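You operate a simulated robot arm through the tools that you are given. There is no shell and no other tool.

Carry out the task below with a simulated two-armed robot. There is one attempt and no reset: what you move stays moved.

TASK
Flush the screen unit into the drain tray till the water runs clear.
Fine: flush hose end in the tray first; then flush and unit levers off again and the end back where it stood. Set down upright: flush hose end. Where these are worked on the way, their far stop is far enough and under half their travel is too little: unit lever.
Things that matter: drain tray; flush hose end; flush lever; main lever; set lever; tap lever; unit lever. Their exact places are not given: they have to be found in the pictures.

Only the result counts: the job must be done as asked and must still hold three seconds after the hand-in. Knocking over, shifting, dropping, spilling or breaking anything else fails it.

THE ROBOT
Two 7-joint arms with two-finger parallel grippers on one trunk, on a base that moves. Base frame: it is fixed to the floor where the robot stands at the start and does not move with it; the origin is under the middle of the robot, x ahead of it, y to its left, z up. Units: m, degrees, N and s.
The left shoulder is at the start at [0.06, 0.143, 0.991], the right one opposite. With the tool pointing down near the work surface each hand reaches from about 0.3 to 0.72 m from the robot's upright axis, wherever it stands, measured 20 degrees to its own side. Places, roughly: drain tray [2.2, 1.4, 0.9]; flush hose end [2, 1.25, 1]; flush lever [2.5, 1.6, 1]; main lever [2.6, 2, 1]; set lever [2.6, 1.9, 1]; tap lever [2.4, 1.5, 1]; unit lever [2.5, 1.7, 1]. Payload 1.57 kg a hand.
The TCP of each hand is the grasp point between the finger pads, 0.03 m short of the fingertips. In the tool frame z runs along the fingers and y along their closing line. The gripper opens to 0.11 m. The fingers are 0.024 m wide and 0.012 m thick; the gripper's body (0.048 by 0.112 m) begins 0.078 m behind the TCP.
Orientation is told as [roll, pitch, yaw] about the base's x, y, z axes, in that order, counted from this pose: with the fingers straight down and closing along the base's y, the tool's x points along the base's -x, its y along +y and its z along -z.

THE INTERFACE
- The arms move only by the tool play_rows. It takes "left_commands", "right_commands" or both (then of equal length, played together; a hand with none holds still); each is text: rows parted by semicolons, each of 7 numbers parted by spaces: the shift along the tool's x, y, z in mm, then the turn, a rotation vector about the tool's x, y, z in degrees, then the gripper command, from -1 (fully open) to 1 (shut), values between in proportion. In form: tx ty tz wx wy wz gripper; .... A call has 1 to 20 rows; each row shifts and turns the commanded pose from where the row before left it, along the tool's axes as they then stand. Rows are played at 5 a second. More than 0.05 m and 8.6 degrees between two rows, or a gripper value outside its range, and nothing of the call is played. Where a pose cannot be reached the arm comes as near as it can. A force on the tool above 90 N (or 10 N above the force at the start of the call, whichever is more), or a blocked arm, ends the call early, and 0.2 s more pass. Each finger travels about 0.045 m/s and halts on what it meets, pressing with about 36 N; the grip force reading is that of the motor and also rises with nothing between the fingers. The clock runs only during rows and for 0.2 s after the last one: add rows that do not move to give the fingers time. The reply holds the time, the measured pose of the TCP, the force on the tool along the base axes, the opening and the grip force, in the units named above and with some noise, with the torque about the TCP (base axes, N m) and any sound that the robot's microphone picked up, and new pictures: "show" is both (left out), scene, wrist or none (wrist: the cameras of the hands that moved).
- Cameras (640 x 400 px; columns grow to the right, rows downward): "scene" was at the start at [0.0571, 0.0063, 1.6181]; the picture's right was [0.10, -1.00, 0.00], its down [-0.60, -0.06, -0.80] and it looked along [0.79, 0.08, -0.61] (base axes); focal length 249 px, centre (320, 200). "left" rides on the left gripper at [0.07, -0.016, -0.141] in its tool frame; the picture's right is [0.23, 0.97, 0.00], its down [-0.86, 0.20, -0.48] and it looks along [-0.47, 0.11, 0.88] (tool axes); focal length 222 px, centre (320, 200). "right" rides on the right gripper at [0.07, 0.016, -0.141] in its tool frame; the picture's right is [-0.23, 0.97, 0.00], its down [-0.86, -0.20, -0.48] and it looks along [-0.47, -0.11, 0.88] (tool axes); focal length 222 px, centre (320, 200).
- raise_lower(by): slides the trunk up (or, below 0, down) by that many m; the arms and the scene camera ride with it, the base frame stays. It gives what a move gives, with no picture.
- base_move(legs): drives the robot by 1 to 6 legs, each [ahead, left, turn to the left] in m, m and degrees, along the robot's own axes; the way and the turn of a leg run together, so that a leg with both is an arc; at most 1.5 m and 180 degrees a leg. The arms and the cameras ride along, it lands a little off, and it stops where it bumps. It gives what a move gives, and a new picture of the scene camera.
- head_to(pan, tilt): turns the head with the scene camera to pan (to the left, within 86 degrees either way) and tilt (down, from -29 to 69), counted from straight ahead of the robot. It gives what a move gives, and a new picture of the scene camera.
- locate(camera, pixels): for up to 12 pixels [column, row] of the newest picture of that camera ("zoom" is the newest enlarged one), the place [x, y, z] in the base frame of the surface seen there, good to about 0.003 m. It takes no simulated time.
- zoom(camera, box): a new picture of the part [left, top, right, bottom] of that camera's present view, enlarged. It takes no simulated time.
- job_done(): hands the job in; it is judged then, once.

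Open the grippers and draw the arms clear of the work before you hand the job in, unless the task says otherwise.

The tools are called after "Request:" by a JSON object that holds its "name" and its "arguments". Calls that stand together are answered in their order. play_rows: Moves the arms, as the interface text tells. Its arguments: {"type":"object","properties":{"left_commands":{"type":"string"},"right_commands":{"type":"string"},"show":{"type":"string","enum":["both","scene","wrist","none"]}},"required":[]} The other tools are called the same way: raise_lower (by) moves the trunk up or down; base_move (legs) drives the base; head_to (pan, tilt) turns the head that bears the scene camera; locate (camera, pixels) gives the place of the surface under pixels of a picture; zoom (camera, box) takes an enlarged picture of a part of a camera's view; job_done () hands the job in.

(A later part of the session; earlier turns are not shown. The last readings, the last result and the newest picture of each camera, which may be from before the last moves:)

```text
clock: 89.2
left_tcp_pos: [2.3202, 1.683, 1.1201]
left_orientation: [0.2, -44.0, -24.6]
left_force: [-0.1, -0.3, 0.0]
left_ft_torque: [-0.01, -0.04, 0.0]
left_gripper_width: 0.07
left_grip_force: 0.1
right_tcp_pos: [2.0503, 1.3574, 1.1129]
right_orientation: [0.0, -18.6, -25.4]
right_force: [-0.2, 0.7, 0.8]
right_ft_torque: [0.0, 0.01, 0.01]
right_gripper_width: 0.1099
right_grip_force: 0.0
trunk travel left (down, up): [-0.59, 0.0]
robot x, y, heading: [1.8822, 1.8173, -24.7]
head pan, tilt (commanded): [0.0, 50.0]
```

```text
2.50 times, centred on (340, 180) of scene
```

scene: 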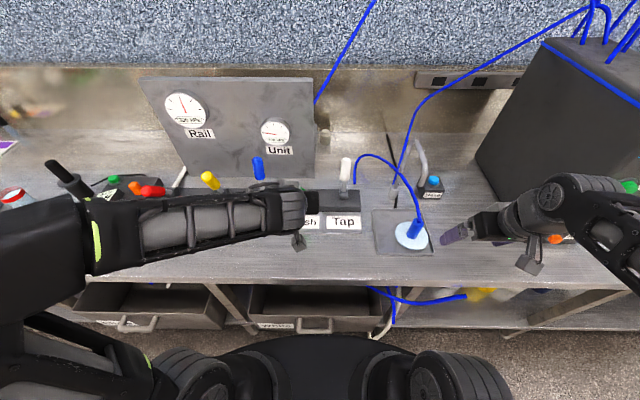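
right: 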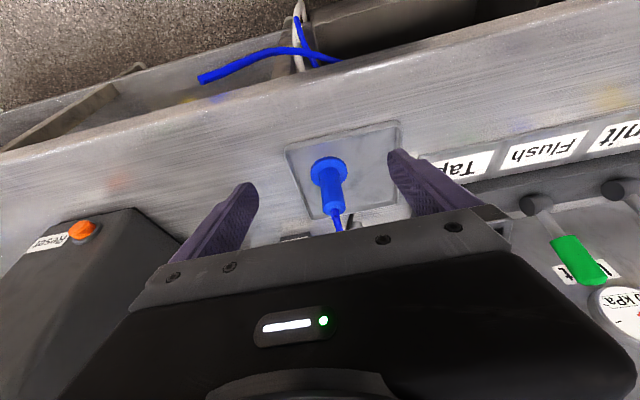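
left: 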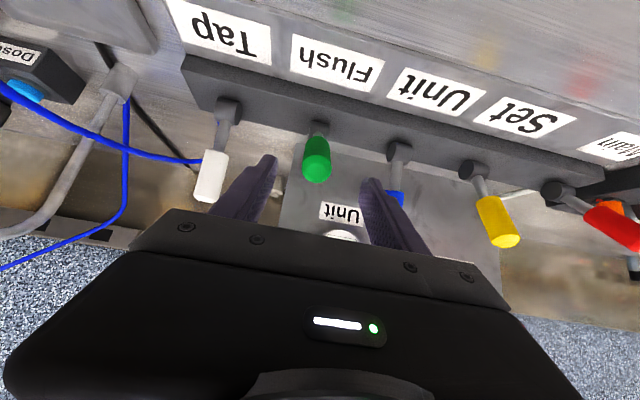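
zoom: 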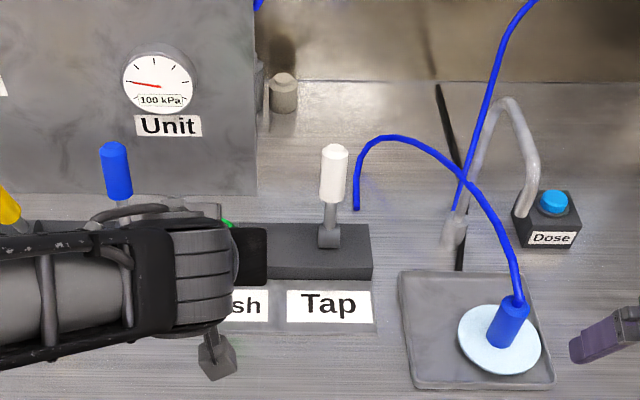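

The green handle is lined up between the fingers (zoom (315,180)); gauge at 100 kPa. I advance along the tool axis ~98 mm onto the Flush handle without closing yet.

Request:
{"name": "play_rows", "arguments": {"left_commands": "0 0 35 0 0 0 -0.27; 0 0 35 0 0 0 -0.27; 0 0 29 0 0 0 -0.27; 0 0 0 0 0 0 -0.27; 0 0 0 0 0 0 -0.27; 0 0 0 0 0 0 -0.27; 0 0 0 0 0 0 -0.27; 0 0 0 0 0 0 -0.27", "show": "both"}}

Request:
{"name": "zoom", "arguments": {"camera": "scene", "box": [220, 100, 460, 260]}}

```text
clock: 91.0
left_tcp_pos: [2.3836, 1.6558, 1.0468]
left_orientation: [0.2, -43.9, -24.6]
left_force: [-0.1, -0.5, -0.1]
left_ft_torque: [-0.05, 0.01, 0.0]
left_gripper_width: 0.0702
left_grip_force: 0.0
right_tcp_pos: [2.0494, 1.3566, 1.1119]
right_orientation: [-0.1, -18.6, -25.4]
right_force: [-0.9, -0.3, 0.2]
right_ft_torque: [-0.04, 0.02, 0.02]
right_gripper_width: 0.1099
right_grip_force: 0.0
trunk travel left (down, up): [-0.59, 0.0]
robot x, y, heading: [1.8839, 1.8211, -24.8]
head pan, tilt (commanded): [0.0, 50.0]
```

scene: 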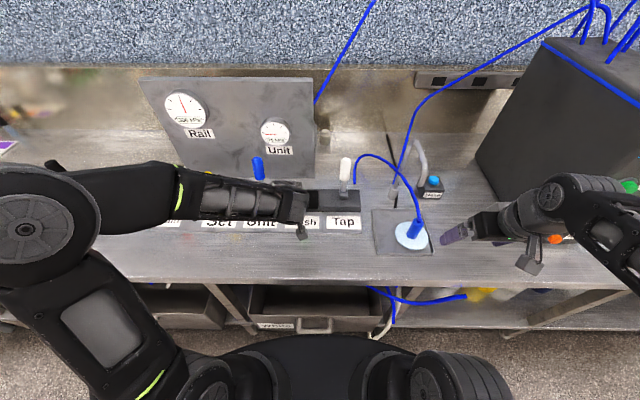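
left: 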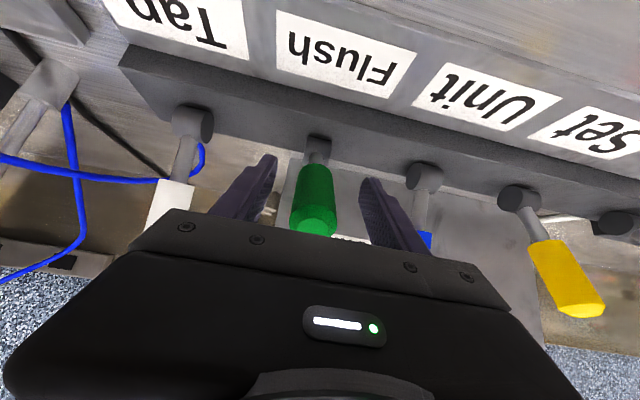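

```text
2.50 times, centred on (340, 180) of scene
```

zoom: 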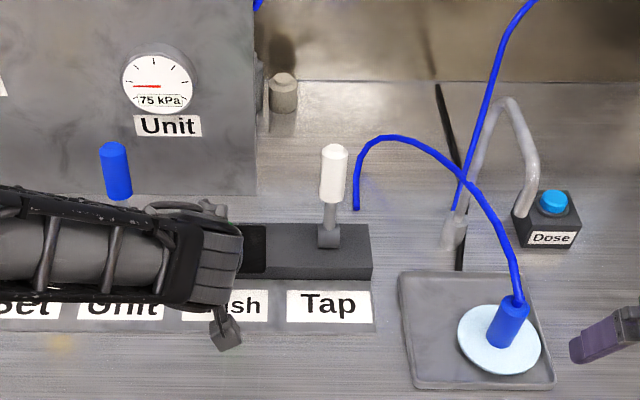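

Gauge 75 kPa with water still clear. I close on the handle and let the pressure run down before shutting Flush.

Request:
{"name": "play_rows", "arguments": {"left_commands": "0 0 0 0 0 0 0.2; 0 0 0 0 0 0 0.6; 0 0 0 0 0 0 1; 0 0 0 0 0 0 1; 0 0 0 0 0 0 1; 0 0 0 0 0 0 1; 0 0 0 0 0 0 1; 0 0 0 0 0 0 1; 0 0 0 0 0 0 1; 0 0 0 0 0 0 1; 0 0 0 0 0 0 1; 0 0 0 0 0 0 1; 0 0 0 0 0 0 1; 0 0 0 0 0 0 1; 0 0 0 0 0 0 1; 0 0 0 0 0 0 1; 0 0 0 0 0 0 1; 0 0 0 0 0 0 1; 0 0 0 0 0 0 1; 0 0 0 0 0 0 1", "show": "scene"}}

Request:
{"name": "zoom", "arguments": {"camera": "scene", "box": [220, 100, 460, 260]}}

```text
clock: 95.2
left_tcp_pos: [2.3842, 1.6539, 1.0464]
left_orientation: [0.4, -43.9, -24.7]
left_force: [-5.1, -11.8, -1.6]
left_ft_torque: [-0.8, 0.38, -0.98]
left_gripper_width: 0.0317
left_grip_force: 40.6
right_tcp_pos: [2.0503, 1.355, 1.1109]
right_orientation: [0.0, -18.6, -25.4]
right_force: [-0.5, 0.5, 0.4]
right_ft_torque: [-0.01, -0.01, 0.0]
right_gripper_width: 0.1101
right_grip_force: 0.1
trunk travel left (down, up): [-0.59, 0.0]
robot x, y, heading: [1.882, 1.8148, -24.6]
head pan, tilt (commanded): [0.0, 50.0]
```

scene: 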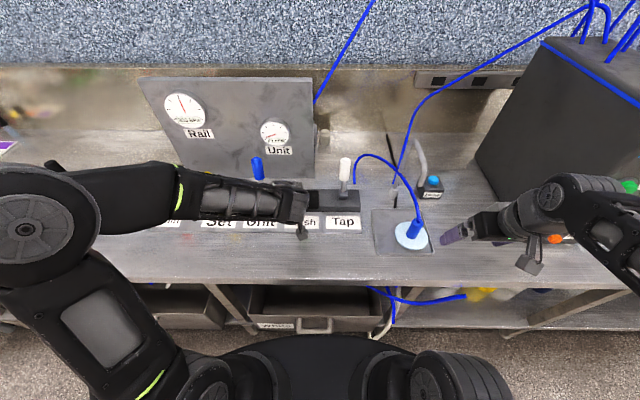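

```text
2.50 times, centred on (340, 180) of scene
```

zoom: 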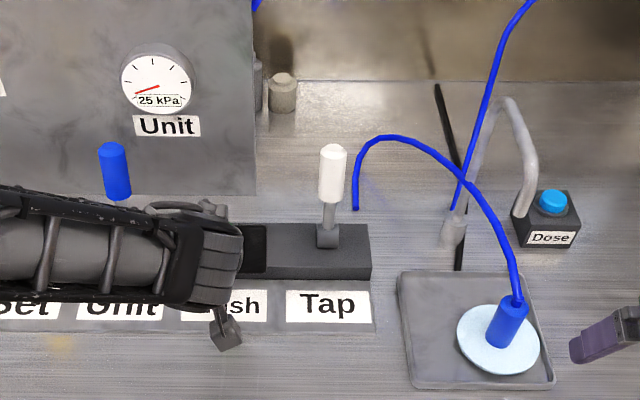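

Gauge at 25 kPa, nearly run down. I wait another 4 s for it to reach zero.

Request:
{"name": "play_rows", "arguments": {"left_commands": "0 -1 0 0 0 0 1; 0 0 0 0 0 0 1; 0 0 0 0 0 0 1; 0 0 0 0 0 0 1; 0 0 0 0 0 0 1; 0 0 0 0 0 0 1; 0 0 0 0 0 0 1; 0 0 0 0 0 0 1; 0 0 0 0 0 0 1; 0 0 0 0 0 0 1; 0 0 0 0 0 0 1; 0 0 0 0 0 0 1; 0 0 0 0 0 0 1; 0 0 0 0 0 0 1; 0 0 0 0 0 0 1; 0 0 0 0 0 0 1; 0 0 0 0 0 0 1; 0 0 0 0 0 0 1; 0 0 0 0 0 0 1; 0 0 0 0 0 0 1", "show": "none"}}

Request:
{"name": "zoom", "arguments": {"camera": "scene", "box": [220, 100, 460, 260]}}

```text
clock: 99.4
left_tcp_pos: [2.3842, 1.6535, 1.0453]
left_orientation: [0.3, -43.8, -24.7]
left_force: [-0.7, -9.1, -2.9]
left_ft_torque: [-0.81, 0.43, -0.96]
left_gripper_width: 0.0318
left_grip_force: 40.3
right_tcp_pos: [2.0506, 1.3564, 1.1118]
right_orientation: [-0.2, -18.5, -25.5]
right_force: [-0.3, -0.4, 0.6]
right_ft_torque: [-0.04, 0.03, 0.03]
right_gripper_width: 0.1097
right_grip_force: 0.0
trunk travel left (down, up): [-0.59, 0.0]
robot x, y, heading: [1.8867, 1.8139, -24.5]
head pan, tilt (commanded): [0.0, 50.0]
```

```text
2.50 times, centred on (340, 180) of scene
```

zoom: 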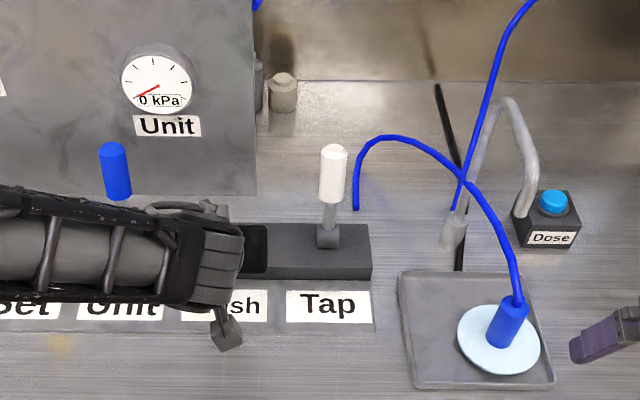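

Unit gauge reads 0 kPa. I now push the Flush lever back along the arc to its off stop.

Request:
{"name": "play_rows", "arguments": {"left_commands": "-15 -1 1 0 2.8 0 1; -14.8 0 2.4 0 2.8 0 1; -14.6 0 3.7 0 2.8 0 1; -14.1 0 5 0 2.8 0 1; -13.6 0 6.4 0 2.8 0 1; -13 0 7.5 0 2.8 0 1; -9.8 0 6.6 0 2.7 0 1; 0 0 0 0 0 0 1", "show": "both"}}

Request:
{"name": "zoom", "arguments": {"camera": "scene", "box": [220, 100, 460, 260]}}

```text
clock: 101.2
left_tcp_pos: [2.4601, 1.6181, 1.0739]
left_orientation: [0.3, -23.9, -24.6]
left_force: [-42.3, 13.4, -4.8]
left_ft_torque: [-0.57, 0.85, 0.16]
left_gripper_width: 0.0311
left_grip_force: 39.8
right_tcp_pos: [2.0457, 1.3589, 1.113]
right_orientation: [-0.1, -19.0, -25.4]
right_force: [0.0, 0.5, 0.8]
right_ft_torque: [0.03, -0.03, 0.0]
right_gripper_width: 0.11
right_grip_force: 0.1
trunk travel left (down, up): [-0.59, 0.0]
robot x, y, heading: [1.8801, 1.8136, -24.6]
head pan, tilt (commanded): [0.0, 50.0]
```

scene: 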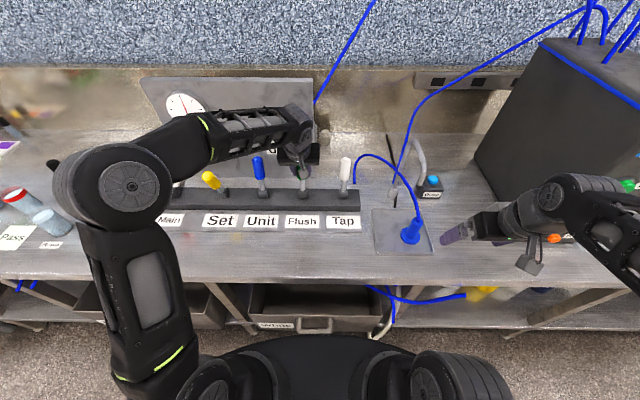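
left: 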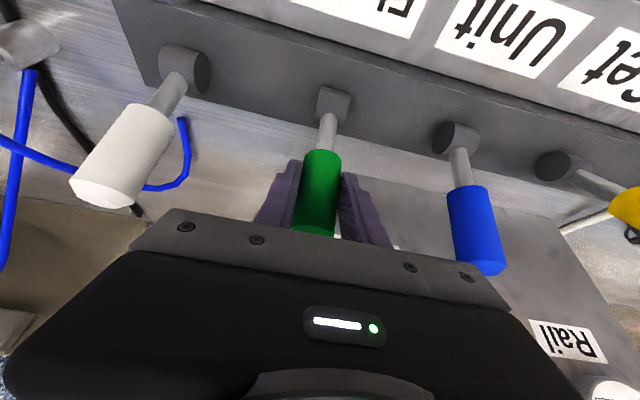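

```text
2.50 times, centred on (340, 180) of scene
```

zoom: 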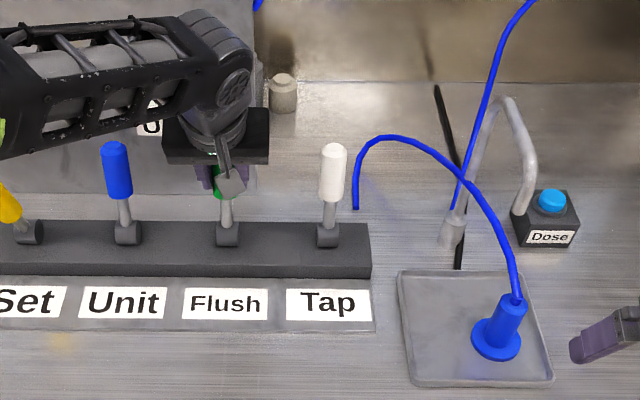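

Flow has stopped (no disc at the hose end). The lever reads t≈1.573 versus 1.584 at the start, so I push a bit further to seat it fully.

Request:
{"name": "play_rows", "arguments": {"left_commands": "-3.6 0 1.6 0 0 0 1; -2.7 0 1.2 0 0 0 1; 0 0 0 0 0 0 1", "show": "wrist"}}

```text
clock: 102.0
left_tcp_pos: [2.463, 1.618, 1.0751]
left_orientation: [0.4, -23.7, -24.5]
left_force: [-59.0, 22.2, -2.9]
left_ft_torque: [-0.87, 1.41, 0.17]
left_gripper_width: 0.0313
left_grip_force: 39.8
right_tcp_pos: [2.0442, 1.3602, 1.1134]
right_orientation: [-0.1, -19.0, -25.5]
right_force: [0.1, -1.8, -0.4]
right_ft_torque: [0.0, 0.02, -0.03]
right_gripper_width: 0.1101
right_grip_force: 0.1
trunk travel left (down, up): [-0.59, 0.0]
robot x, y, heading: [1.8825, 1.8163, -24.7]
head pan, tilt (commanded): [0.0, 50.0]
```

left: 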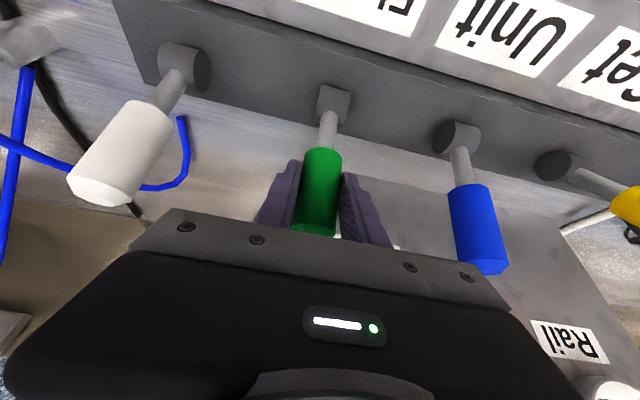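

Force climbed to 63 N with almost no movement, so the lever is at its stop (the hand just sits slightly off on the handle). I ease off, open, and back out to compare lever angles.

Request:
{"name": "play_rows", "arguments": {"left_commands": "6 0 -2.7 0 0 0 1; 5 0 -2.2 0 0 0 1; 0 0 0 0 0 0 0.5; 0 0 0 0 0 0 0.1; 0 0 0 0 0 0 -0.27; 0 0 0 0 0 0 -0.27; 0 0 0 0 0 0 -0.27", "show": "wrist"}}

Request:
{"name": "zoom", "arguments": {"camera": "left", "box": [100, 20, 540, 280]}}

```text
clock: 103.6
left_tcp_pos: [2.4629, 1.6155, 1.076]
left_orientation: [0.2, -24.4, -24.5]
left_force: [0.0, -0.8, -1.1]
left_ft_torque: [-0.01, 0.01, 0.01]
left_gripper_width: 0.0699
left_grip_force: 0.1
right_tcp_pos: [2.0509, 1.3575, 1.1124]
right_orientation: [-0.1, -18.7, -25.5]
right_force: [-0.8, 0.0, 0.4]
right_ft_torque: [0.0, -0.01, 0.01]
right_gripper_width: 0.11
right_grip_force: 0.0
trunk travel left (down, up): [-0.59, 0.0]
robot x, y, heading: [1.8863, 1.8207, -24.9]
head pan, tilt (commanded): [0.0, 50.0]
```

left: 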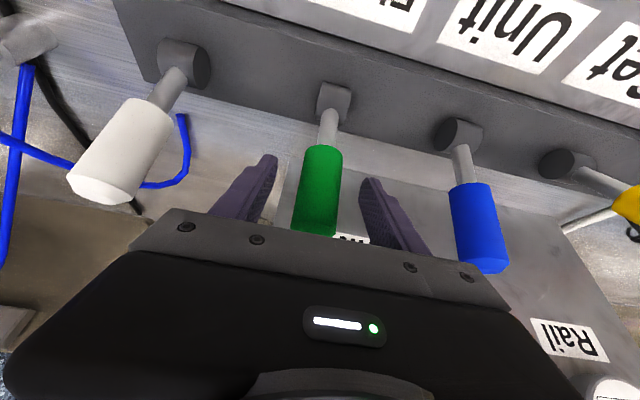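

```text
1.45 times, centred on (320, 150) of left
```

zoom: 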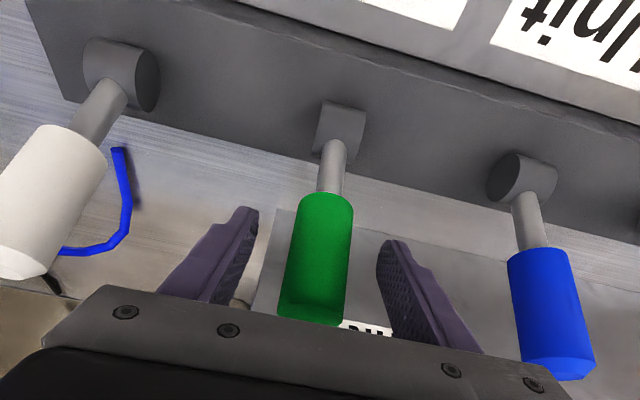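

I locate points on all three handles to compare their lean (flush vs unit vs tap).

Request:
{"name": "locate", "arguments": {"camera": "zoom", "pixels": [[312, 315], [318, 270], [325, 210], [332, 178], [556, 365], [548, 320], [537, 265], [527, 222], [20, 270], [45, 205], [70, 150], [100, 105]]}}

```text
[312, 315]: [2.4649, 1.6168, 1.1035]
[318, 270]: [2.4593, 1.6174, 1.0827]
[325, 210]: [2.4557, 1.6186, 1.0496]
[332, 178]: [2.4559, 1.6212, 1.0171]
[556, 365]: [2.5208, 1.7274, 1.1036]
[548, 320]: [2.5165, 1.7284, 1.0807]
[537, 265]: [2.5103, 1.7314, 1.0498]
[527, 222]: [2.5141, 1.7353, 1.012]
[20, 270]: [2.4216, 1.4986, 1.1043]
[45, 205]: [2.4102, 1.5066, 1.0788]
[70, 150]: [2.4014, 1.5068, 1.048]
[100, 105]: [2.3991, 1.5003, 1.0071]
```

Flush's lean matches its original value (t≈1.575 at z 1.09), so both levers are off. I back the left hand out and park it to the left, above lever height and in front of the row.

Request:
{"name": "play_rows", "arguments": {"left_commands": "17.8 0 -7.9 0 0 0 -0.27; 17.8 0 -7.9 0 0 0 -0.27; 29.7 0 -13.2 0 0 0 -0.27; 29.7 0 -13.2 0 0 0 -0.27; 29.7 0 -13.2 0 0 0 -0.27; 29.7 0 -13.2 0 0 0 -0.27; -10 0 -30 0 0 0 -0.27; 0 35 0 0 5 0 -0.27; 0 35 0 0 5 0 -0.27; 0 35 0 0 5 0 -0.27; 0 35 -5 0 5 0 -0.27; 0 0 0 0 0 0 -0.27", "show": "both"}}

```text
clock: 106.2
left_tcp_pos: [2.3629, 1.8203, 1.1091]
left_orientation: [0.2, -4.4, -24.5]
left_force: [-0.1, -0.5, 0.5]
left_ft_torque: [0.01, -0.04, 0.01]
left_gripper_width: 0.0699
left_grip_force: 0.1
right_tcp_pos: [2.0491, 1.3569, 1.1108]
right_orientation: [0.0, -18.6, -25.3]
right_force: [-0.9, 0.1, -0.1]
right_ft_torque: [0.0, 0.0, 0.0]
right_gripper_width: 0.11
right_grip_force: 0.0
trunk travel left (down, up): [-0.59, 0.0]
robot x, y, heading: [1.8871, 1.8201, -24.5]
head pan, tilt (commanded): [0.0, 50.0]
```

scene: 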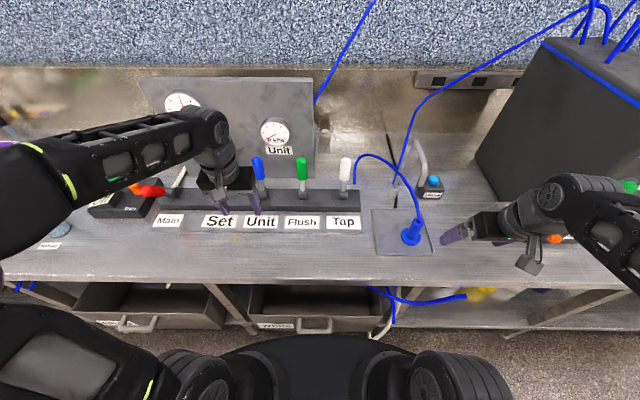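
left: 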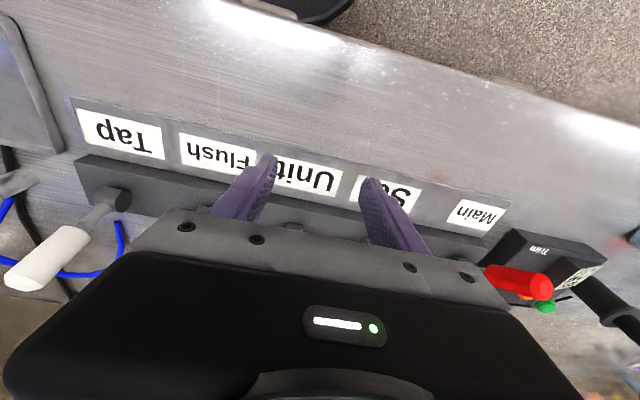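

Left hand is parked clear and all three levers stand upright. I move the base back to its earlier spot (right 0.10 m, back 0.03 m) for the right arm's work.

Request:
{"name": "base_move", "arguments": {"legs": [[-0.03, -0.1, 0]]}}

```text
clock: 107.4
left_tcp_pos: [2.2952, 1.7406, 1.1096]
left_orientation: [0.2, -4.5, -24.7]
left_force: [-0.3, -0.2, 1.0]
left_ft_torque: [0.04, -0.04, 0.05]
left_gripper_width: 0.07
left_grip_force: 0.0
right_tcp_pos: [1.98, 1.2778, 1.111]
right_orientation: [0.0, -18.6, -25.5]
right_force: [-1.0, -0.4, -0.7]
right_ft_torque: [0.02, -0.04, 0.02]
right_gripper_width: 0.1102
right_grip_force: 0.0
trunk travel left (down, up): [-0.59, 0.0]
robot x, y, heading: [1.8147, 1.7409, -24.6]
head pan, tilt (commanded): [0.0, 50.0]
```

scene: 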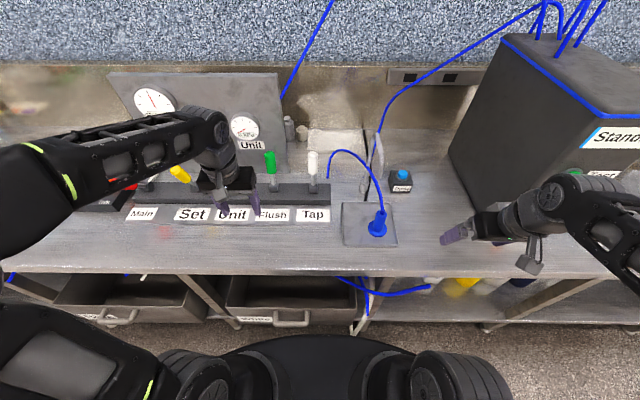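

The robot is back at nearly the same base pose. I retrace the right hand's path to above the tray, fingers ~0.088 m apart, stopping short of the hose end.

Request:
{"name": "play_rows", "arguments": {"right_commands": "-3 25 0 0 0 0 -0.6; -3 30 0 0 0 0 -0.6; -3 30 5 0 0 0 -0.6; -3 30 5 0 0 0 -0.6; -3 30 5 0 0 0 -0.6; -3 25 5 0 0 0 -0.6; 0 0 0 0 0 0 -0.6", "show": "both"}}

Request:
{"name": "zoom", "arguments": {"camera": "right", "box": [200, 80, 480, 260]}}

```text
clock: 109.0
left_tcp_pos: [2.2958, 1.7408, 1.1091]
left_orientation: [0.2, -4.4, -24.6]
left_force: [0.1, 1.1, -0.4]
left_ft_torque: [0.01, 0.01, 0.02]
left_gripper_width: 0.0699
left_grip_force: 0.1
right_tcp_pos: [2.0747, 1.4247, 1.0988]
right_orientation: [-0.2, -18.6, -25.6]
right_force: [0.7, 0.4, -0.2]
right_ft_torque: [-0.03, 0.0, -0.05]
right_gripper_width: 0.0881
right_grip_force: 0.1
trunk travel left (down, up): [-0.59, 0.0]
robot x, y, heading: [1.8177, 1.7392, -24.5]
head pan, tilt (commanded): [0.0, 50.0]
```

scene: 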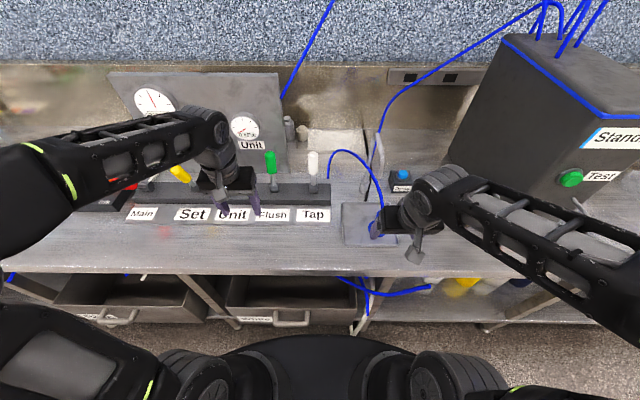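
right: 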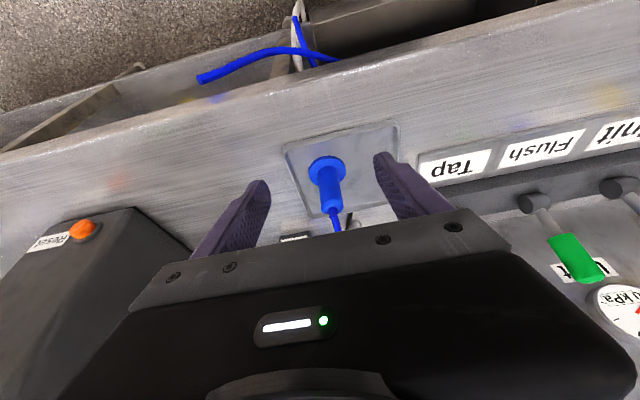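

```text
2.22 times, centred on (340, 170) of right
```

zoom: 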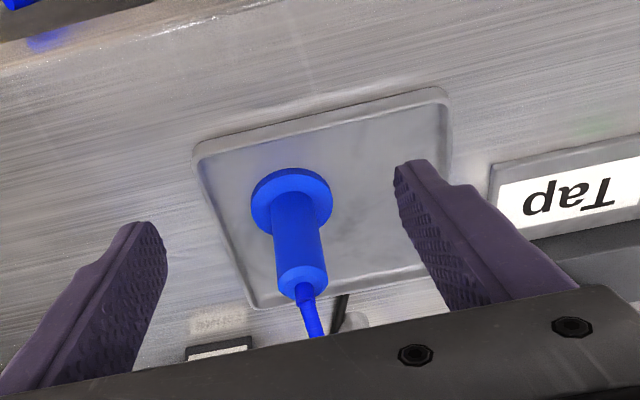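

The hose end stands in the tray as before (zoom (295,225)). I locate it to refine the regrasp.

Request:
{"name": "locate", "arguments": {"camera": "zoom", "pixels": [[253, 203], [331, 198], [290, 172], [295, 235], [298, 265], [284, 282], [325, 278], [270, 178], [350, 160], [240, 250]]}}

```text
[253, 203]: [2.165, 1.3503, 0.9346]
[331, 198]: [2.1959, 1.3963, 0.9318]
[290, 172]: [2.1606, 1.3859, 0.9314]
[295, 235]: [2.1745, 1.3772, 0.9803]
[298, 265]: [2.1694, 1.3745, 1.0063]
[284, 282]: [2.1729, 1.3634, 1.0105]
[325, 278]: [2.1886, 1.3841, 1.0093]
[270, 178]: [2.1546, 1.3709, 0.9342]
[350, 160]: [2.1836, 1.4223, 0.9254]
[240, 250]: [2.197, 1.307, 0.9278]
```

Axis of the hose end is at [2.1806, 1.3735]; I approach along the same line to TCP ≈ [2.1815, 1.3725, 0.979].

Request:
{"name": "play_rows", "arguments": {"right_commands": "-14.9 -0.2 30.3 0 0 0 -0.6; -14.9 -0.2 30.3 0 0 0 -0.6; -14.9 -0.2 30.3 0 0 0 -0.6; -14.9 -0.2 30.3 0 0 0 -0.6; 0 0 0 0 0 0 -0.6", "show": "wrist"}}

```text
clock: 110.2
left_tcp_pos: [2.2955, 1.7408, 1.109]
left_orientation: [0.3, -4.5, -24.5]
left_force: [-0.5, -0.5, -0.3]
left_ft_torque: [0.0, -0.01, 0.03]
left_gripper_width: 0.0702
left_grip_force: 0.1
right_tcp_pos: [2.1642, 1.3816, 1.0028]
right_orientation: [-0.1, -18.6, -25.4]
right_force: [0.5, 1.6, 0.5]
right_ft_torque: [0.02, 0.0, 0.04]
right_gripper_width: 0.0881
right_grip_force: 0.1
trunk travel left (down, up): [-0.59, 0.0]
robot x, y, heading: [1.8155, 1.736, -24.4]
head pan, tilt (commanded): [0.0, 50.0]
```

right: 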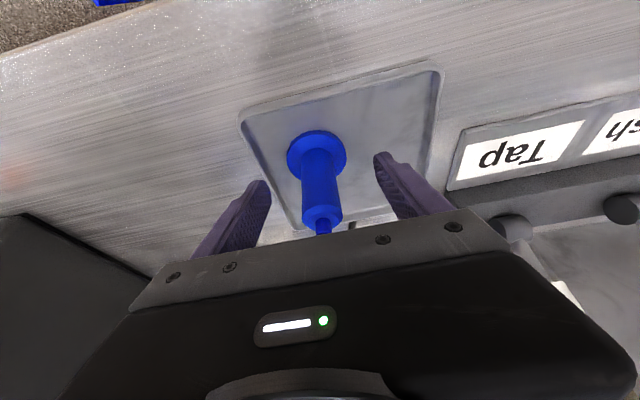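

On track. I do the last ~30 mm and close the gripper on the body.

Request:
{"name": "play_rows", "arguments": {"right_commands": "-5.5 -0.4 14.4 0 0 0 -0.6; -5.4 -0.4 14.4 0 0 0 -0.6; 0 0 0 0 0 0 -0.6; 0 0 0 0 0 0 0; 0 0 0 0 0 0 0.3; 0 0 0 0 0 0 1; 0 0 0 0 0 0 1; 0 0 0 0 0 0 1; 0 0 0 0 0 0 1; 0 0 0 0 0 0 1", "show": "wrist"}}

Request:
{"name": "locate", "arguments": {"camera": "right", "pixels": [[285, 155], [350, 150], [315, 122], [318, 170], [320, 200], [325, 225]]}}

```text
clock: 112.4
left_tcp_pos: [2.2968, 1.7417, 1.1095]
left_orientation: [0.2, -4.4, -24.6]
left_force: [0.3, 0.0, -0.7]
left_ft_torque: [0.01, 0.01, -0.01]
left_gripper_width: 0.0699
left_grip_force: 0.0
right_tcp_pos: [2.1814, 1.3724, 0.9805]
right_orientation: [-0.2, -18.6, -25.5]
right_force: [0.5, -0.8, 0.2]
right_ft_torque: [0.03, -0.01, 0.01]
right_gripper_width: 0.0305
right_grip_force: 36.1
trunk travel left (down, up): [-0.59, 0.0]
robot x, y, heading: [1.8166, 1.7402, -24.7]
head pan, tilt (commanded): [0.0, 50.0]
```

right: 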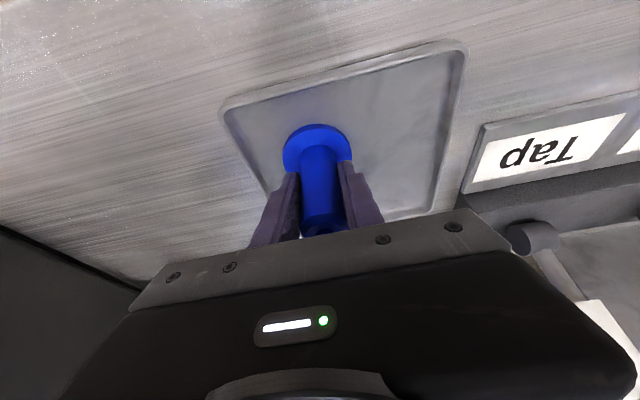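

```text
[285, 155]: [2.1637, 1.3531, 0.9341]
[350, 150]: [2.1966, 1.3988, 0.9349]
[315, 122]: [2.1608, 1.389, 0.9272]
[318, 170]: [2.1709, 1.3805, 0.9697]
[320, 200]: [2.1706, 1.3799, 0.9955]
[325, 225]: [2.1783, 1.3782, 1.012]
```

Gripped at TCP [2.1814, 1.3724, 0.9805] (about 2 mm higher on the body than before). I lift 34 mm slowly and check it comes along.

Request:
{"name": "play_rows", "arguments": {"right_commands": "-1.3 0 -3.8 0 0 0 1; -1.9 0 -5.7 0 0 0 1; -1.9 0 -5.7 0 0 0 1; -1.9 0 -5.7 0 0 0 1; -1.9 0 -5.7 0 0 0 1; -1.9 0 -5.7 0 0 0 1; 0 0 0 0 0 0 1", "show": "wrist"}}

Request:
{"name": "locate", "arguments": {"camera": "right", "pixels": [[288, 155], [347, 150], [315, 128], [318, 170], [320, 200], [320, 95]]}}

```text
clock: 114.0
left_tcp_pos: [2.2957, 1.7413, 1.1085]
left_orientation: [0.2, -4.4, -24.6]
left_force: [-1.1, -0.9, 0.0]
left_ft_torque: [-0.03, 0.04, 0.01]
left_gripper_width: 0.07
left_grip_force: 0.1
right_tcp_pos: [2.1777, 1.3717, 1.0136]
right_orientation: [-0.1, -18.6, -25.5]
right_force: [-1.1, 0.1, -0.8]
right_ft_torque: [-0.02, 0.02, -0.03]
right_gripper_width: 0.0305
right_grip_force: 36.0
trunk travel left (down, up): [-0.59, 0.0]
robot x, y, heading: [1.8149, 1.7382, -24.8]
head pan, tilt (commanded): [0.0, 50.0]
```

right: 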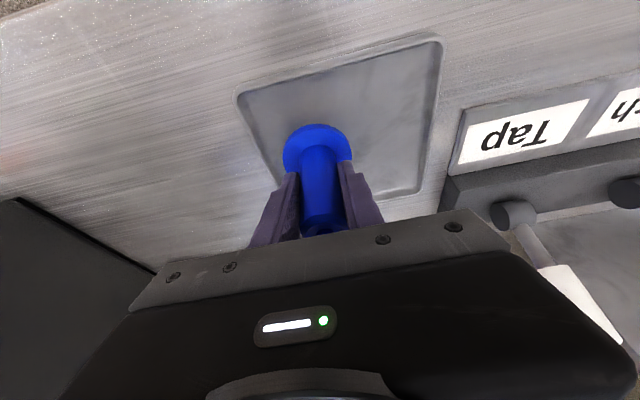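

```text
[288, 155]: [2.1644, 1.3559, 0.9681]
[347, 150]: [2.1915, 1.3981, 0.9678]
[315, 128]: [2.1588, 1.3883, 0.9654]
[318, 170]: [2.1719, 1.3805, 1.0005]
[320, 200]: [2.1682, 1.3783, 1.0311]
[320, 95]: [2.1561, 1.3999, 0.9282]
```

It lifted without slip (flange top 0.968). I traverse right ~176 mm back above its original spot.

Request:
{"name": "play_rows", "arguments": {"right_commands": "0 -15 0 0 0 0 1; -0.2 -23 0 0 0 0 1; -0.2 -23 0 0 0 0 1; -0.2 -23 0 0 0 0 1; -0.2 -23 0 0 0 0 1; -0.2 -23 0 0 0 0 1; 0 -23 0 0 0 0 1; 0 -23 0 0 0 0 1; 0 0 0 0 0 0 1", "show": "both"}}

Request:
{"name": "locate", "arguments": {"camera": "right", "pixels": [[288, 155], [347, 150], [315, 128], [318, 170], [320, 200], [320, 95], [260, 140]]}}

```text
clock: 116.0
left_tcp_pos: [2.2961, 1.7409, 1.1088]
left_orientation: [0.0, -4.4, -24.5]
left_force: [-0.6, 0.6, -0.2]
left_ft_torque: [-0.01, -0.01, -0.04]
left_gripper_width: 0.0698
left_grip_force: 0.1
right_tcp_pos: [2.1039, 1.2138, 1.0149]
right_orientation: [-0.1, -18.6, -25.4]
right_force: [0.3, -0.4, -1.5]
right_ft_torque: [-0.01, 0.0, 0.0]
right_gripper_width: 0.0303
right_grip_force: 35.5
trunk travel left (down, up): [-0.59, 0.0]
robot x, y, heading: [1.81, 1.7397, -24.7]
head pan, tilt (commanded): [0.0, 50.0]
```

scene: 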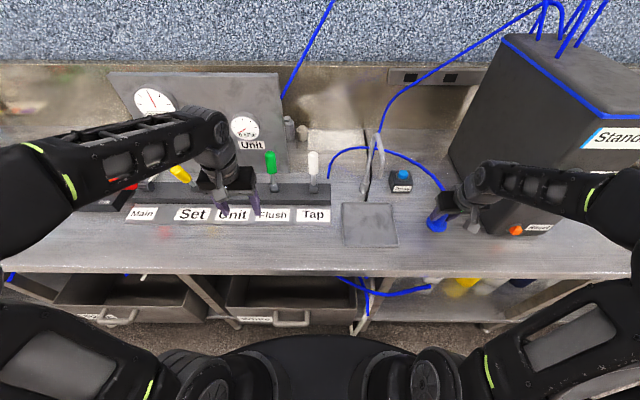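
right: 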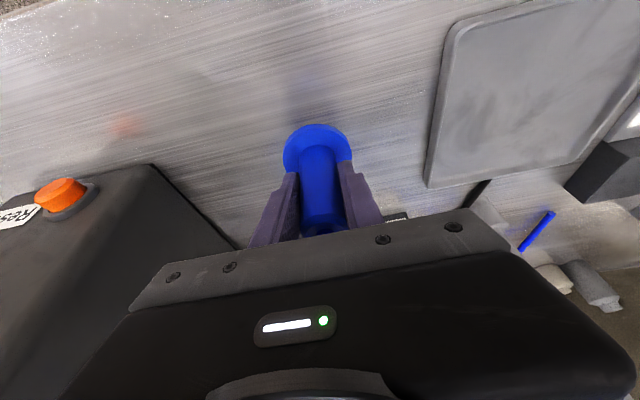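

```text
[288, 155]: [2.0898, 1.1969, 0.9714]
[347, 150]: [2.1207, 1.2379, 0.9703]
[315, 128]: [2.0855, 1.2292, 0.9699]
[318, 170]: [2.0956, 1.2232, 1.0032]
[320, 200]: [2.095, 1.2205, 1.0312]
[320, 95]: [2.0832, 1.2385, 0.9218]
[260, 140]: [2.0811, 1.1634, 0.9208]
```

The end hangs just over its old spot, about 2–3 mm off; I correct slightly and lower 30 mm.

Request:
{"name": "play_rows", "arguments": {"right_commands": "2.6 -0.7 7 0 0 0 1; 2.6 -0.7 7 0 0 0 1; 2.6 -0.6 7 0 0 0 1; 2.6 -0.6 7 0 0 0 1; 0 0 0 0 0 0 1", "show": "wrist"}}

Request:
{"name": "locate", "arguments": {"camera": "right", "pixels": [[288, 155], [347, 150], [315, 126], [318, 170], [320, 200], [320, 95], [290, 150], [340, 145], [312, 125], [316, 165]]}}

```text
clock: 117.2
left_tcp_pos: [2.2948, 1.7415, 1.1089]
left_orientation: [0.2, -4.4, -24.6]
left_force: [-0.7, -0.5, -0.2]
left_ft_torque: [0.06, 0.01, -0.03]
left_gripper_width: 0.0696
left_grip_force: 0.0
right_tcp_pos: [2.1009, 1.2117, 0.9834]
right_orientation: [-0.1, -18.6, -25.5]
right_force: [0.3, 0.3, -0.9]
right_ft_torque: [0.0, 0.03, 0.03]
right_gripper_width: 0.0302
right_grip_force: 35.9
trunk travel left (down, up): [-0.59, 0.0]
robot x, y, heading: [1.8163, 1.7407, -24.6]
head pan, tilt (commanded): [0.0, 50.0]
```

right: 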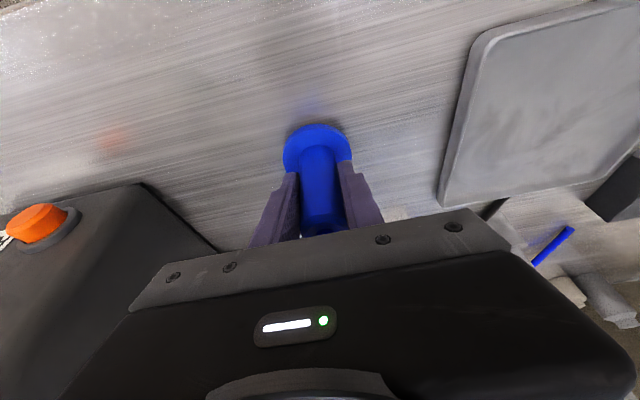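

```text
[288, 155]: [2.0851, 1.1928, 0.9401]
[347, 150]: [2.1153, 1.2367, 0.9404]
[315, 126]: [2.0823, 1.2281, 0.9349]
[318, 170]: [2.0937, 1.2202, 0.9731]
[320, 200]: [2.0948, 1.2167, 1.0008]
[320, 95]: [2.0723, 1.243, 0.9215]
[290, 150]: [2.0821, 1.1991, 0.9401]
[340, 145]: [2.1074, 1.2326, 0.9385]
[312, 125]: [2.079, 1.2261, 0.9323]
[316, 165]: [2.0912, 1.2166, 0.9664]
```

Very close to the old pixels; I add ~1.5 mm forward and lower 6 mm in small rows.

Request:
{"name": "play_rows", "arguments": {"right_commands": "-0.6 0.4 2.1 0 0 0 1; 0 0.4 2.1 0 0 0 1; 0.63 0 1.9 0 0 0 1; 0 0 0 0 0 0 1", "show": "none"}}

```text
clock: 118.2
left_tcp_pos: [2.2953, 1.7406, 1.1101]
left_orientation: [0.2, -4.4, -24.6]
left_force: [0.3, 0.6, 2.1]
left_ft_torque: [-0.05, -0.02, -0.03]
left_gripper_width: 0.07
left_grip_force: 0.0
right_tcp_pos: [2.1047, 1.2106, 0.9777]
right_orientation: [-0.1, -18.6, -25.5]
right_force: [-0.7, -0.3, -2.1]
right_ft_torque: [0.01, 0.02, -0.01]
right_gripper_width: 0.0302
right_grip_force: 35.9
trunk travel left (down, up): [-0.59, 0.0]
robot x, y, heading: [1.819, 1.7407, -24.4]
head pan, tilt (commanded): [0.0, 50.0]
```

No contact yet (z 0.9777). I continue 1 mm at a time.

Request:
{"name": "play_rows", "arguments": {"right_commands": "0.32 0 0.95 0 0 0 1; 0.32 0 0.95 0 0 0 1; 0 0 0 0 0 0 1", "show": "none"}}

```text
clock: 119.0
left_tcp_pos: [2.2956, 1.741, 1.1095]
left_orientation: [0.3, -4.4, -24.7]
left_force: [0.6, 0.0, -0.1]
left_ft_torque: [0.03, 0.0, -0.04]
left_gripper_width: 0.0699
left_grip_force: 0.1
right_tcp_pos: [2.1029, 1.2107, 0.9751]
right_orientation: [0.0, -18.6, -25.5]
right_force: [-0.1, 0.7, -1.5]
right_ft_torque: [0.03, 0.05, 0.0]
right_gripper_width: 0.0303
right_grip_force: 35.9
trunk travel left (down, up): [-0.59, 0.0]
robot x, y, heading: [1.8171, 1.7419, -24.7]
head pan, tilt (commanded): [0.0, 50.0]
```

Request:
{"name": "play_rows", "arguments": {"right_commands": "0.32 0 0.95 0 0 0 1; 0.2 0 0.6 0 0 0 1; 0 0 0 0 0 0 1", "show": "wrist"}}

Request:
{"name": "locate", "arguments": {"camera": "right", "pixels": [[288, 155], [347, 150], [315, 126], [318, 170], [320, 200], [320, 95], [290, 150], [340, 145]]}}

```text
clock: 119.8
left_tcp_pos: [2.2966, 1.7412, 1.1085]
left_orientation: [0.2, -4.4, -24.6]
left_force: [-0.3, 0.1, -0.2]
left_ft_torque: [0.0, 0.01, -0.01]
left_gripper_width: 0.0698
left_grip_force: 0.1
right_tcp_pos: [2.1047, 1.2102, 0.9728]
right_orientation: [-0.1, -18.6, -25.5]
right_force: [-0.1, 0.3, 0.8]
right_ft_torque: [0.11, -0.02, -0.06]
right_gripper_width: 0.0305
right_grip_force: 36.0
trunk travel left (down, up): [-0.59, 0.0]
robot x, y, heading: [1.817, 1.7418, -24.6]
head pan, tilt (commanded): [0.0, 50.0]
```

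right: 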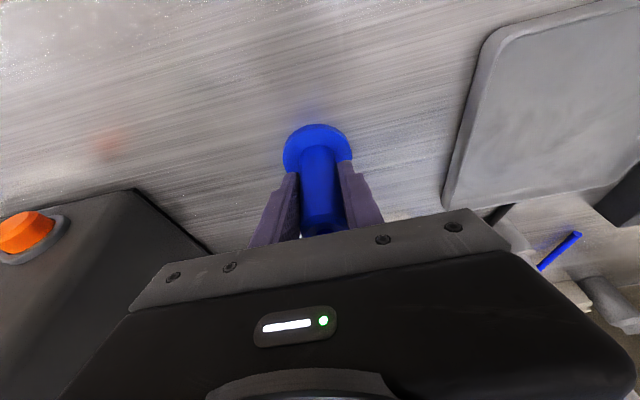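

```text
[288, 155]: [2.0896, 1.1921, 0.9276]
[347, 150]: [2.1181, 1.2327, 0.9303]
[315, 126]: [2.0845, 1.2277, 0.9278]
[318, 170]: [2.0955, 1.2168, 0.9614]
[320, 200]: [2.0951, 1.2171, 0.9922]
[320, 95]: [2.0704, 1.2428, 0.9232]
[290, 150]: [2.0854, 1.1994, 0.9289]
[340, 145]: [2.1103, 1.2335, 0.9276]
```

First contact (force z turned to +0.8 N, flange top 0.928 as originally). I press 0.7 mm more and then open slowly.

Request:
{"name": "play_rows", "arguments": {"right_commands": "0.25 0 0.7 0 0 0 1; 0 0 0 0 0 0 1; 0 0 0 0 0 0 0.4; 0 0 0 0 0 0 0.2; 0 0 0 0 0 0 0; 0 0 0 0 0 0 -0.3; 0 0 0 0 0 0 -0.6; 0 0 0 0 0 0 -0.6; 0 0 0 0 0 0 -0.6", "show": "wrist"}}

Request:
{"name": "zoom", "arguments": {"camera": "right", "box": [200, 80, 440, 260]}}

```text
clock: 121.8
left_tcp_pos: [2.2943, 1.7421, 1.1094]
left_orientation: [0.2, -4.4, -24.6]
left_force: [-0.4, -0.1, -0.7]
left_ft_torque: [-0.02, -0.02, 0.02]
left_gripper_width: 0.0699
left_grip_force: 0.1
right_tcp_pos: [2.1035, 1.2106, 0.972]
right_orientation: [-0.1, -18.5, -25.5]
right_force: [0.0, 0.3, 0.1]
right_ft_torque: [-0.01, -0.01, 0.0]
right_gripper_width: 0.0881
right_grip_force: 0.0
trunk travel left (down, up): [-0.59, 0.0]
robot x, y, heading: [1.816, 1.739, -24.8]
head pan, tilt (commanded): [0.0, 50.0]
```

right: 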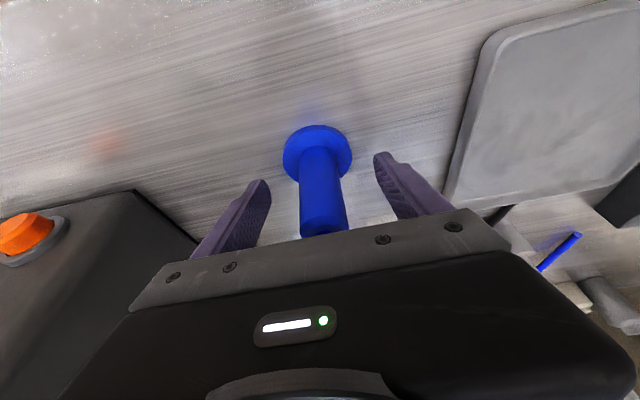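

```text
2.22 times, centred on (320, 170) of right
```

zoom: 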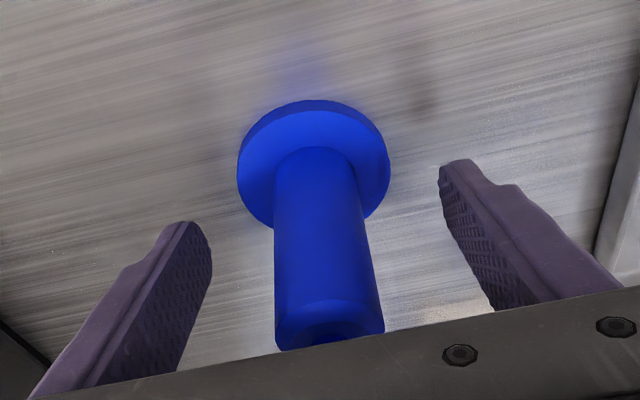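

The hose end stands upright and free. I retreat the right hand back and up.

Request:
{"name": "play_rows", "arguments": {"right_commands": "6 0 -18 0 0 0 -0.6; 9 0 -26.8 0 0 0 -0.6; 13.4 0 -26.8 0 0 0 -0.6; 13.4 0 -26.8 0 0 0 -0.6; 13.4 0 -26.8 0 0 0 -1; 13.4 0 -26.8 0 0 0 -1; 0 0 0 0 0 0 -1", "show": "both"}}

Request:
{"name": "zoom", "arguments": {"camera": "right", "box": [220, 100, 460, 260]}}

Request:
{"name": "zoom", "arguments": {"camera": "scene", "box": [380, 170, 520, 270]}}

```text
clock: 123.4
left_tcp_pos: [2.2958, 1.741, 1.1083]
left_orientation: [0.2, -4.4, -24.6]
left_force: [0.1, -0.1, -1.0]
left_ft_torque: [0.01, 0.0, 0.0]
left_gripper_width: 0.0701
left_grip_force: 0.0
right_tcp_pos: [2.0001, 1.2592, 1.096]
right_orientation: [0.0, -18.5, -25.5]
right_force: [0.4, -0.3, 0.4]
right_ft_torque: [0.0, 0.0, 0.0]
right_gripper_width: 0.11
right_grip_force: 0.2
trunk travel left (down, up): [-0.59, 0.0]
robot x, y, heading: [1.8186, 1.741, -24.3]
head pan, tilt (commanded): [0.0, 50.0]
```

scene: 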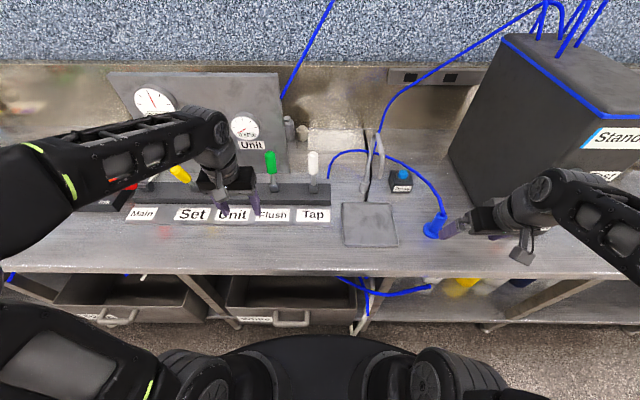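
right: 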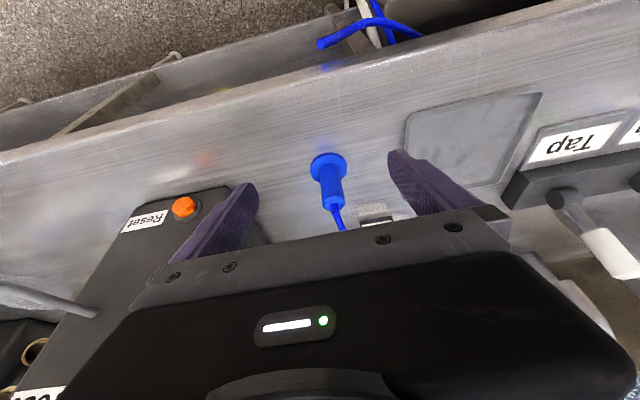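

```text
2.50 times, centred on (340, 180) of right
```

zoom: 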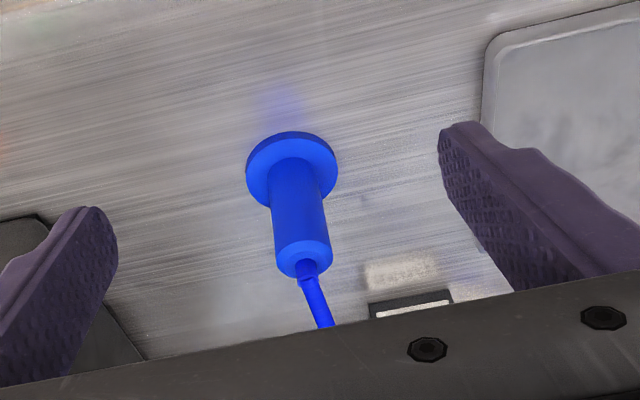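

```text
4.00 times, centred on (450, 220) of scene
```

zoom: 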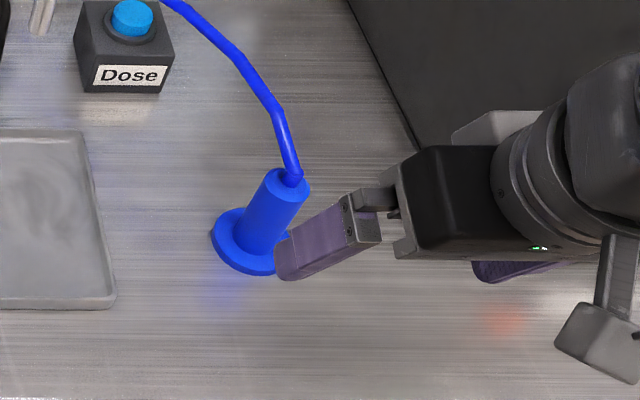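

The end stands upright on the bench. I verify its position against the original axis [2.103, 1.210].

Request:
{"name": "locate", "arguments": {"camera": "right", "pixels": [[312, 168], [346, 165], [328, 154], [330, 180], [325, 200], [341, 198], [334, 203]]}}

Request:
{"name": "locate", "arguments": {"camera": "scene", "pixels": [[424, 230], [440, 218], [434, 226], [430, 234], [444, 213], [370, 225], [228, 168], [270, 160], [313, 160]]}}

```text
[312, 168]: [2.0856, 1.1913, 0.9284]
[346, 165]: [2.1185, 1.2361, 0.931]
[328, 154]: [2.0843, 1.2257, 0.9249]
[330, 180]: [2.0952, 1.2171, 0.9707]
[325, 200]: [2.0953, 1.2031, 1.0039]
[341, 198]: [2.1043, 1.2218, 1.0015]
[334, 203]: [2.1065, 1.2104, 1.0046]
```

```text
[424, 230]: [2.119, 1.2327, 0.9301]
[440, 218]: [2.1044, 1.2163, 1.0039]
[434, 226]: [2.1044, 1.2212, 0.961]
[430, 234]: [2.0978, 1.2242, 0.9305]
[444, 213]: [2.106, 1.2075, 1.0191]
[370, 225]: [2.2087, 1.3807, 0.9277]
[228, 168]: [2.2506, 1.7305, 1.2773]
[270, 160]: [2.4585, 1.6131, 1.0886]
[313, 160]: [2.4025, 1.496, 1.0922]
```

The hose end is back within a few millimetres (flange centre ≈[2.102, 1.213]). I open the left gripper and then back the base away so both arms are clear.

Request:
{"name": "play_rows", "arguments": {"left_commands": "0 0 -15 0 0 0 -1; 0 0 -15 0 0 0 -1; 0 0 0 0 0 0 -1; 0 0 0 0 0 0 -1", "right_commands": "10 0 -10 0 0 0 -1; 10 0 -10 0 0 0 -1; 0 0 0 0 0 0 -1; 0 0 0 0 0 0 -1", "show": "none"}}

Request:
{"name": "base_move", "arguments": {"legs": [[-0.3, 0, 0]]}}

```text
clock: 124.4
left_tcp_pos: [2.294, 1.7424, 1.1379]
left_orientation: [0.2, -4.4, -24.6]
left_force: [-0.2, -0.1, -0.4]
left_ft_torque: [0.02, -0.02, 0.0]
left_gripper_width: 0.1102
left_grip_force: 0.1
right_tcp_pos: [1.9772, 1.2716, 1.1076]
right_orientation: [-0.1, -18.5, -25.5]
right_force: [0.3, 0.6, -0.1]
right_ft_torque: [0.0, 0.05, -0.04]
right_gripper_width: 0.1099
right_grip_force: 0.0
trunk travel left (down, up): [-0.59, 0.0]
robot x, y, heading: [1.8184, 1.7413, -24.8]
head pan, tilt (commanded): [0.0, 50.0]
```

```text
clock: 126.4
left_tcp_pos: [2.0324, 1.8619, 1.1384]
left_orientation: [0.2, -4.5, -24.7]
left_force: [-0.1, 0.4, 0.1]
left_ft_torque: [0.0, -0.03, -0.01]
left_gripper_width: 0.1103
left_grip_force: 0.1
right_tcp_pos: [1.7138, 1.3914, 1.1077]
right_orientation: [0.0, -18.6, -25.6]
right_force: [0.0, 0.4, -0.4]
right_ft_torque: [-0.03, -0.06, 0.05]
right_gripper_width: 0.1098
right_grip_force: 0.1
trunk travel left (down, up): [-0.59, 0.0]
robot x, y, heading: [1.5585, 1.858, -24.5]
head pan, tilt (commanded): [0.0, 50.0]
```

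scene: 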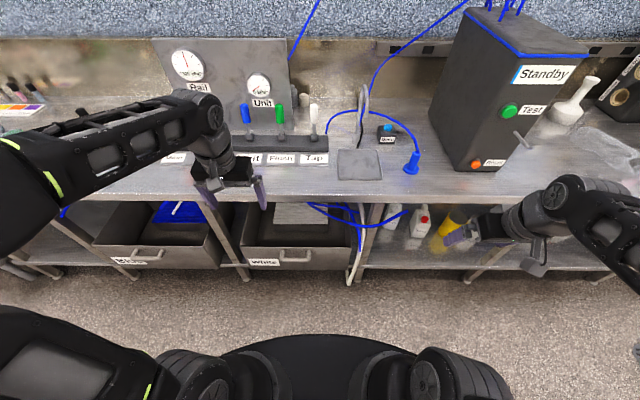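

The arms are clear of the bench. I take a final close look at the levers, gauges, hose end and tray.

Request:
{"name": "zoom", "arguments": {"camera": "scene", "box": [150, 30, 340, 180]}}

Request:
{"name": "zoom", "arguments": {"camera": "scene", "box": [310, 70, 530, 210]}}

```text
2.67 times, centred on (245, 105) of scene
```

zoom: 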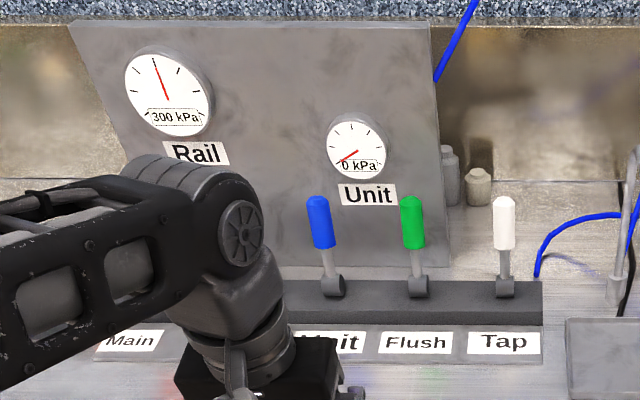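

```text
2.86 times, centred on (420, 140) of scene
```

zoom: 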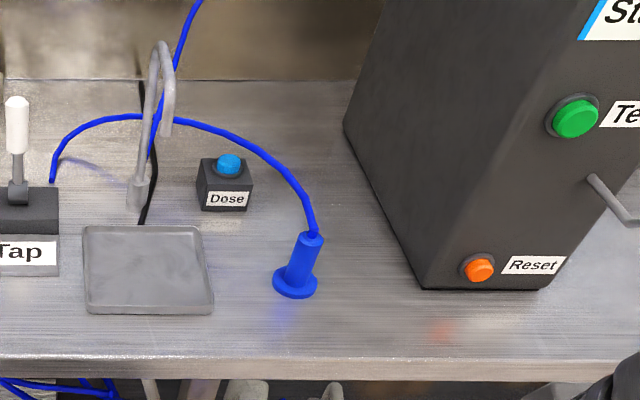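

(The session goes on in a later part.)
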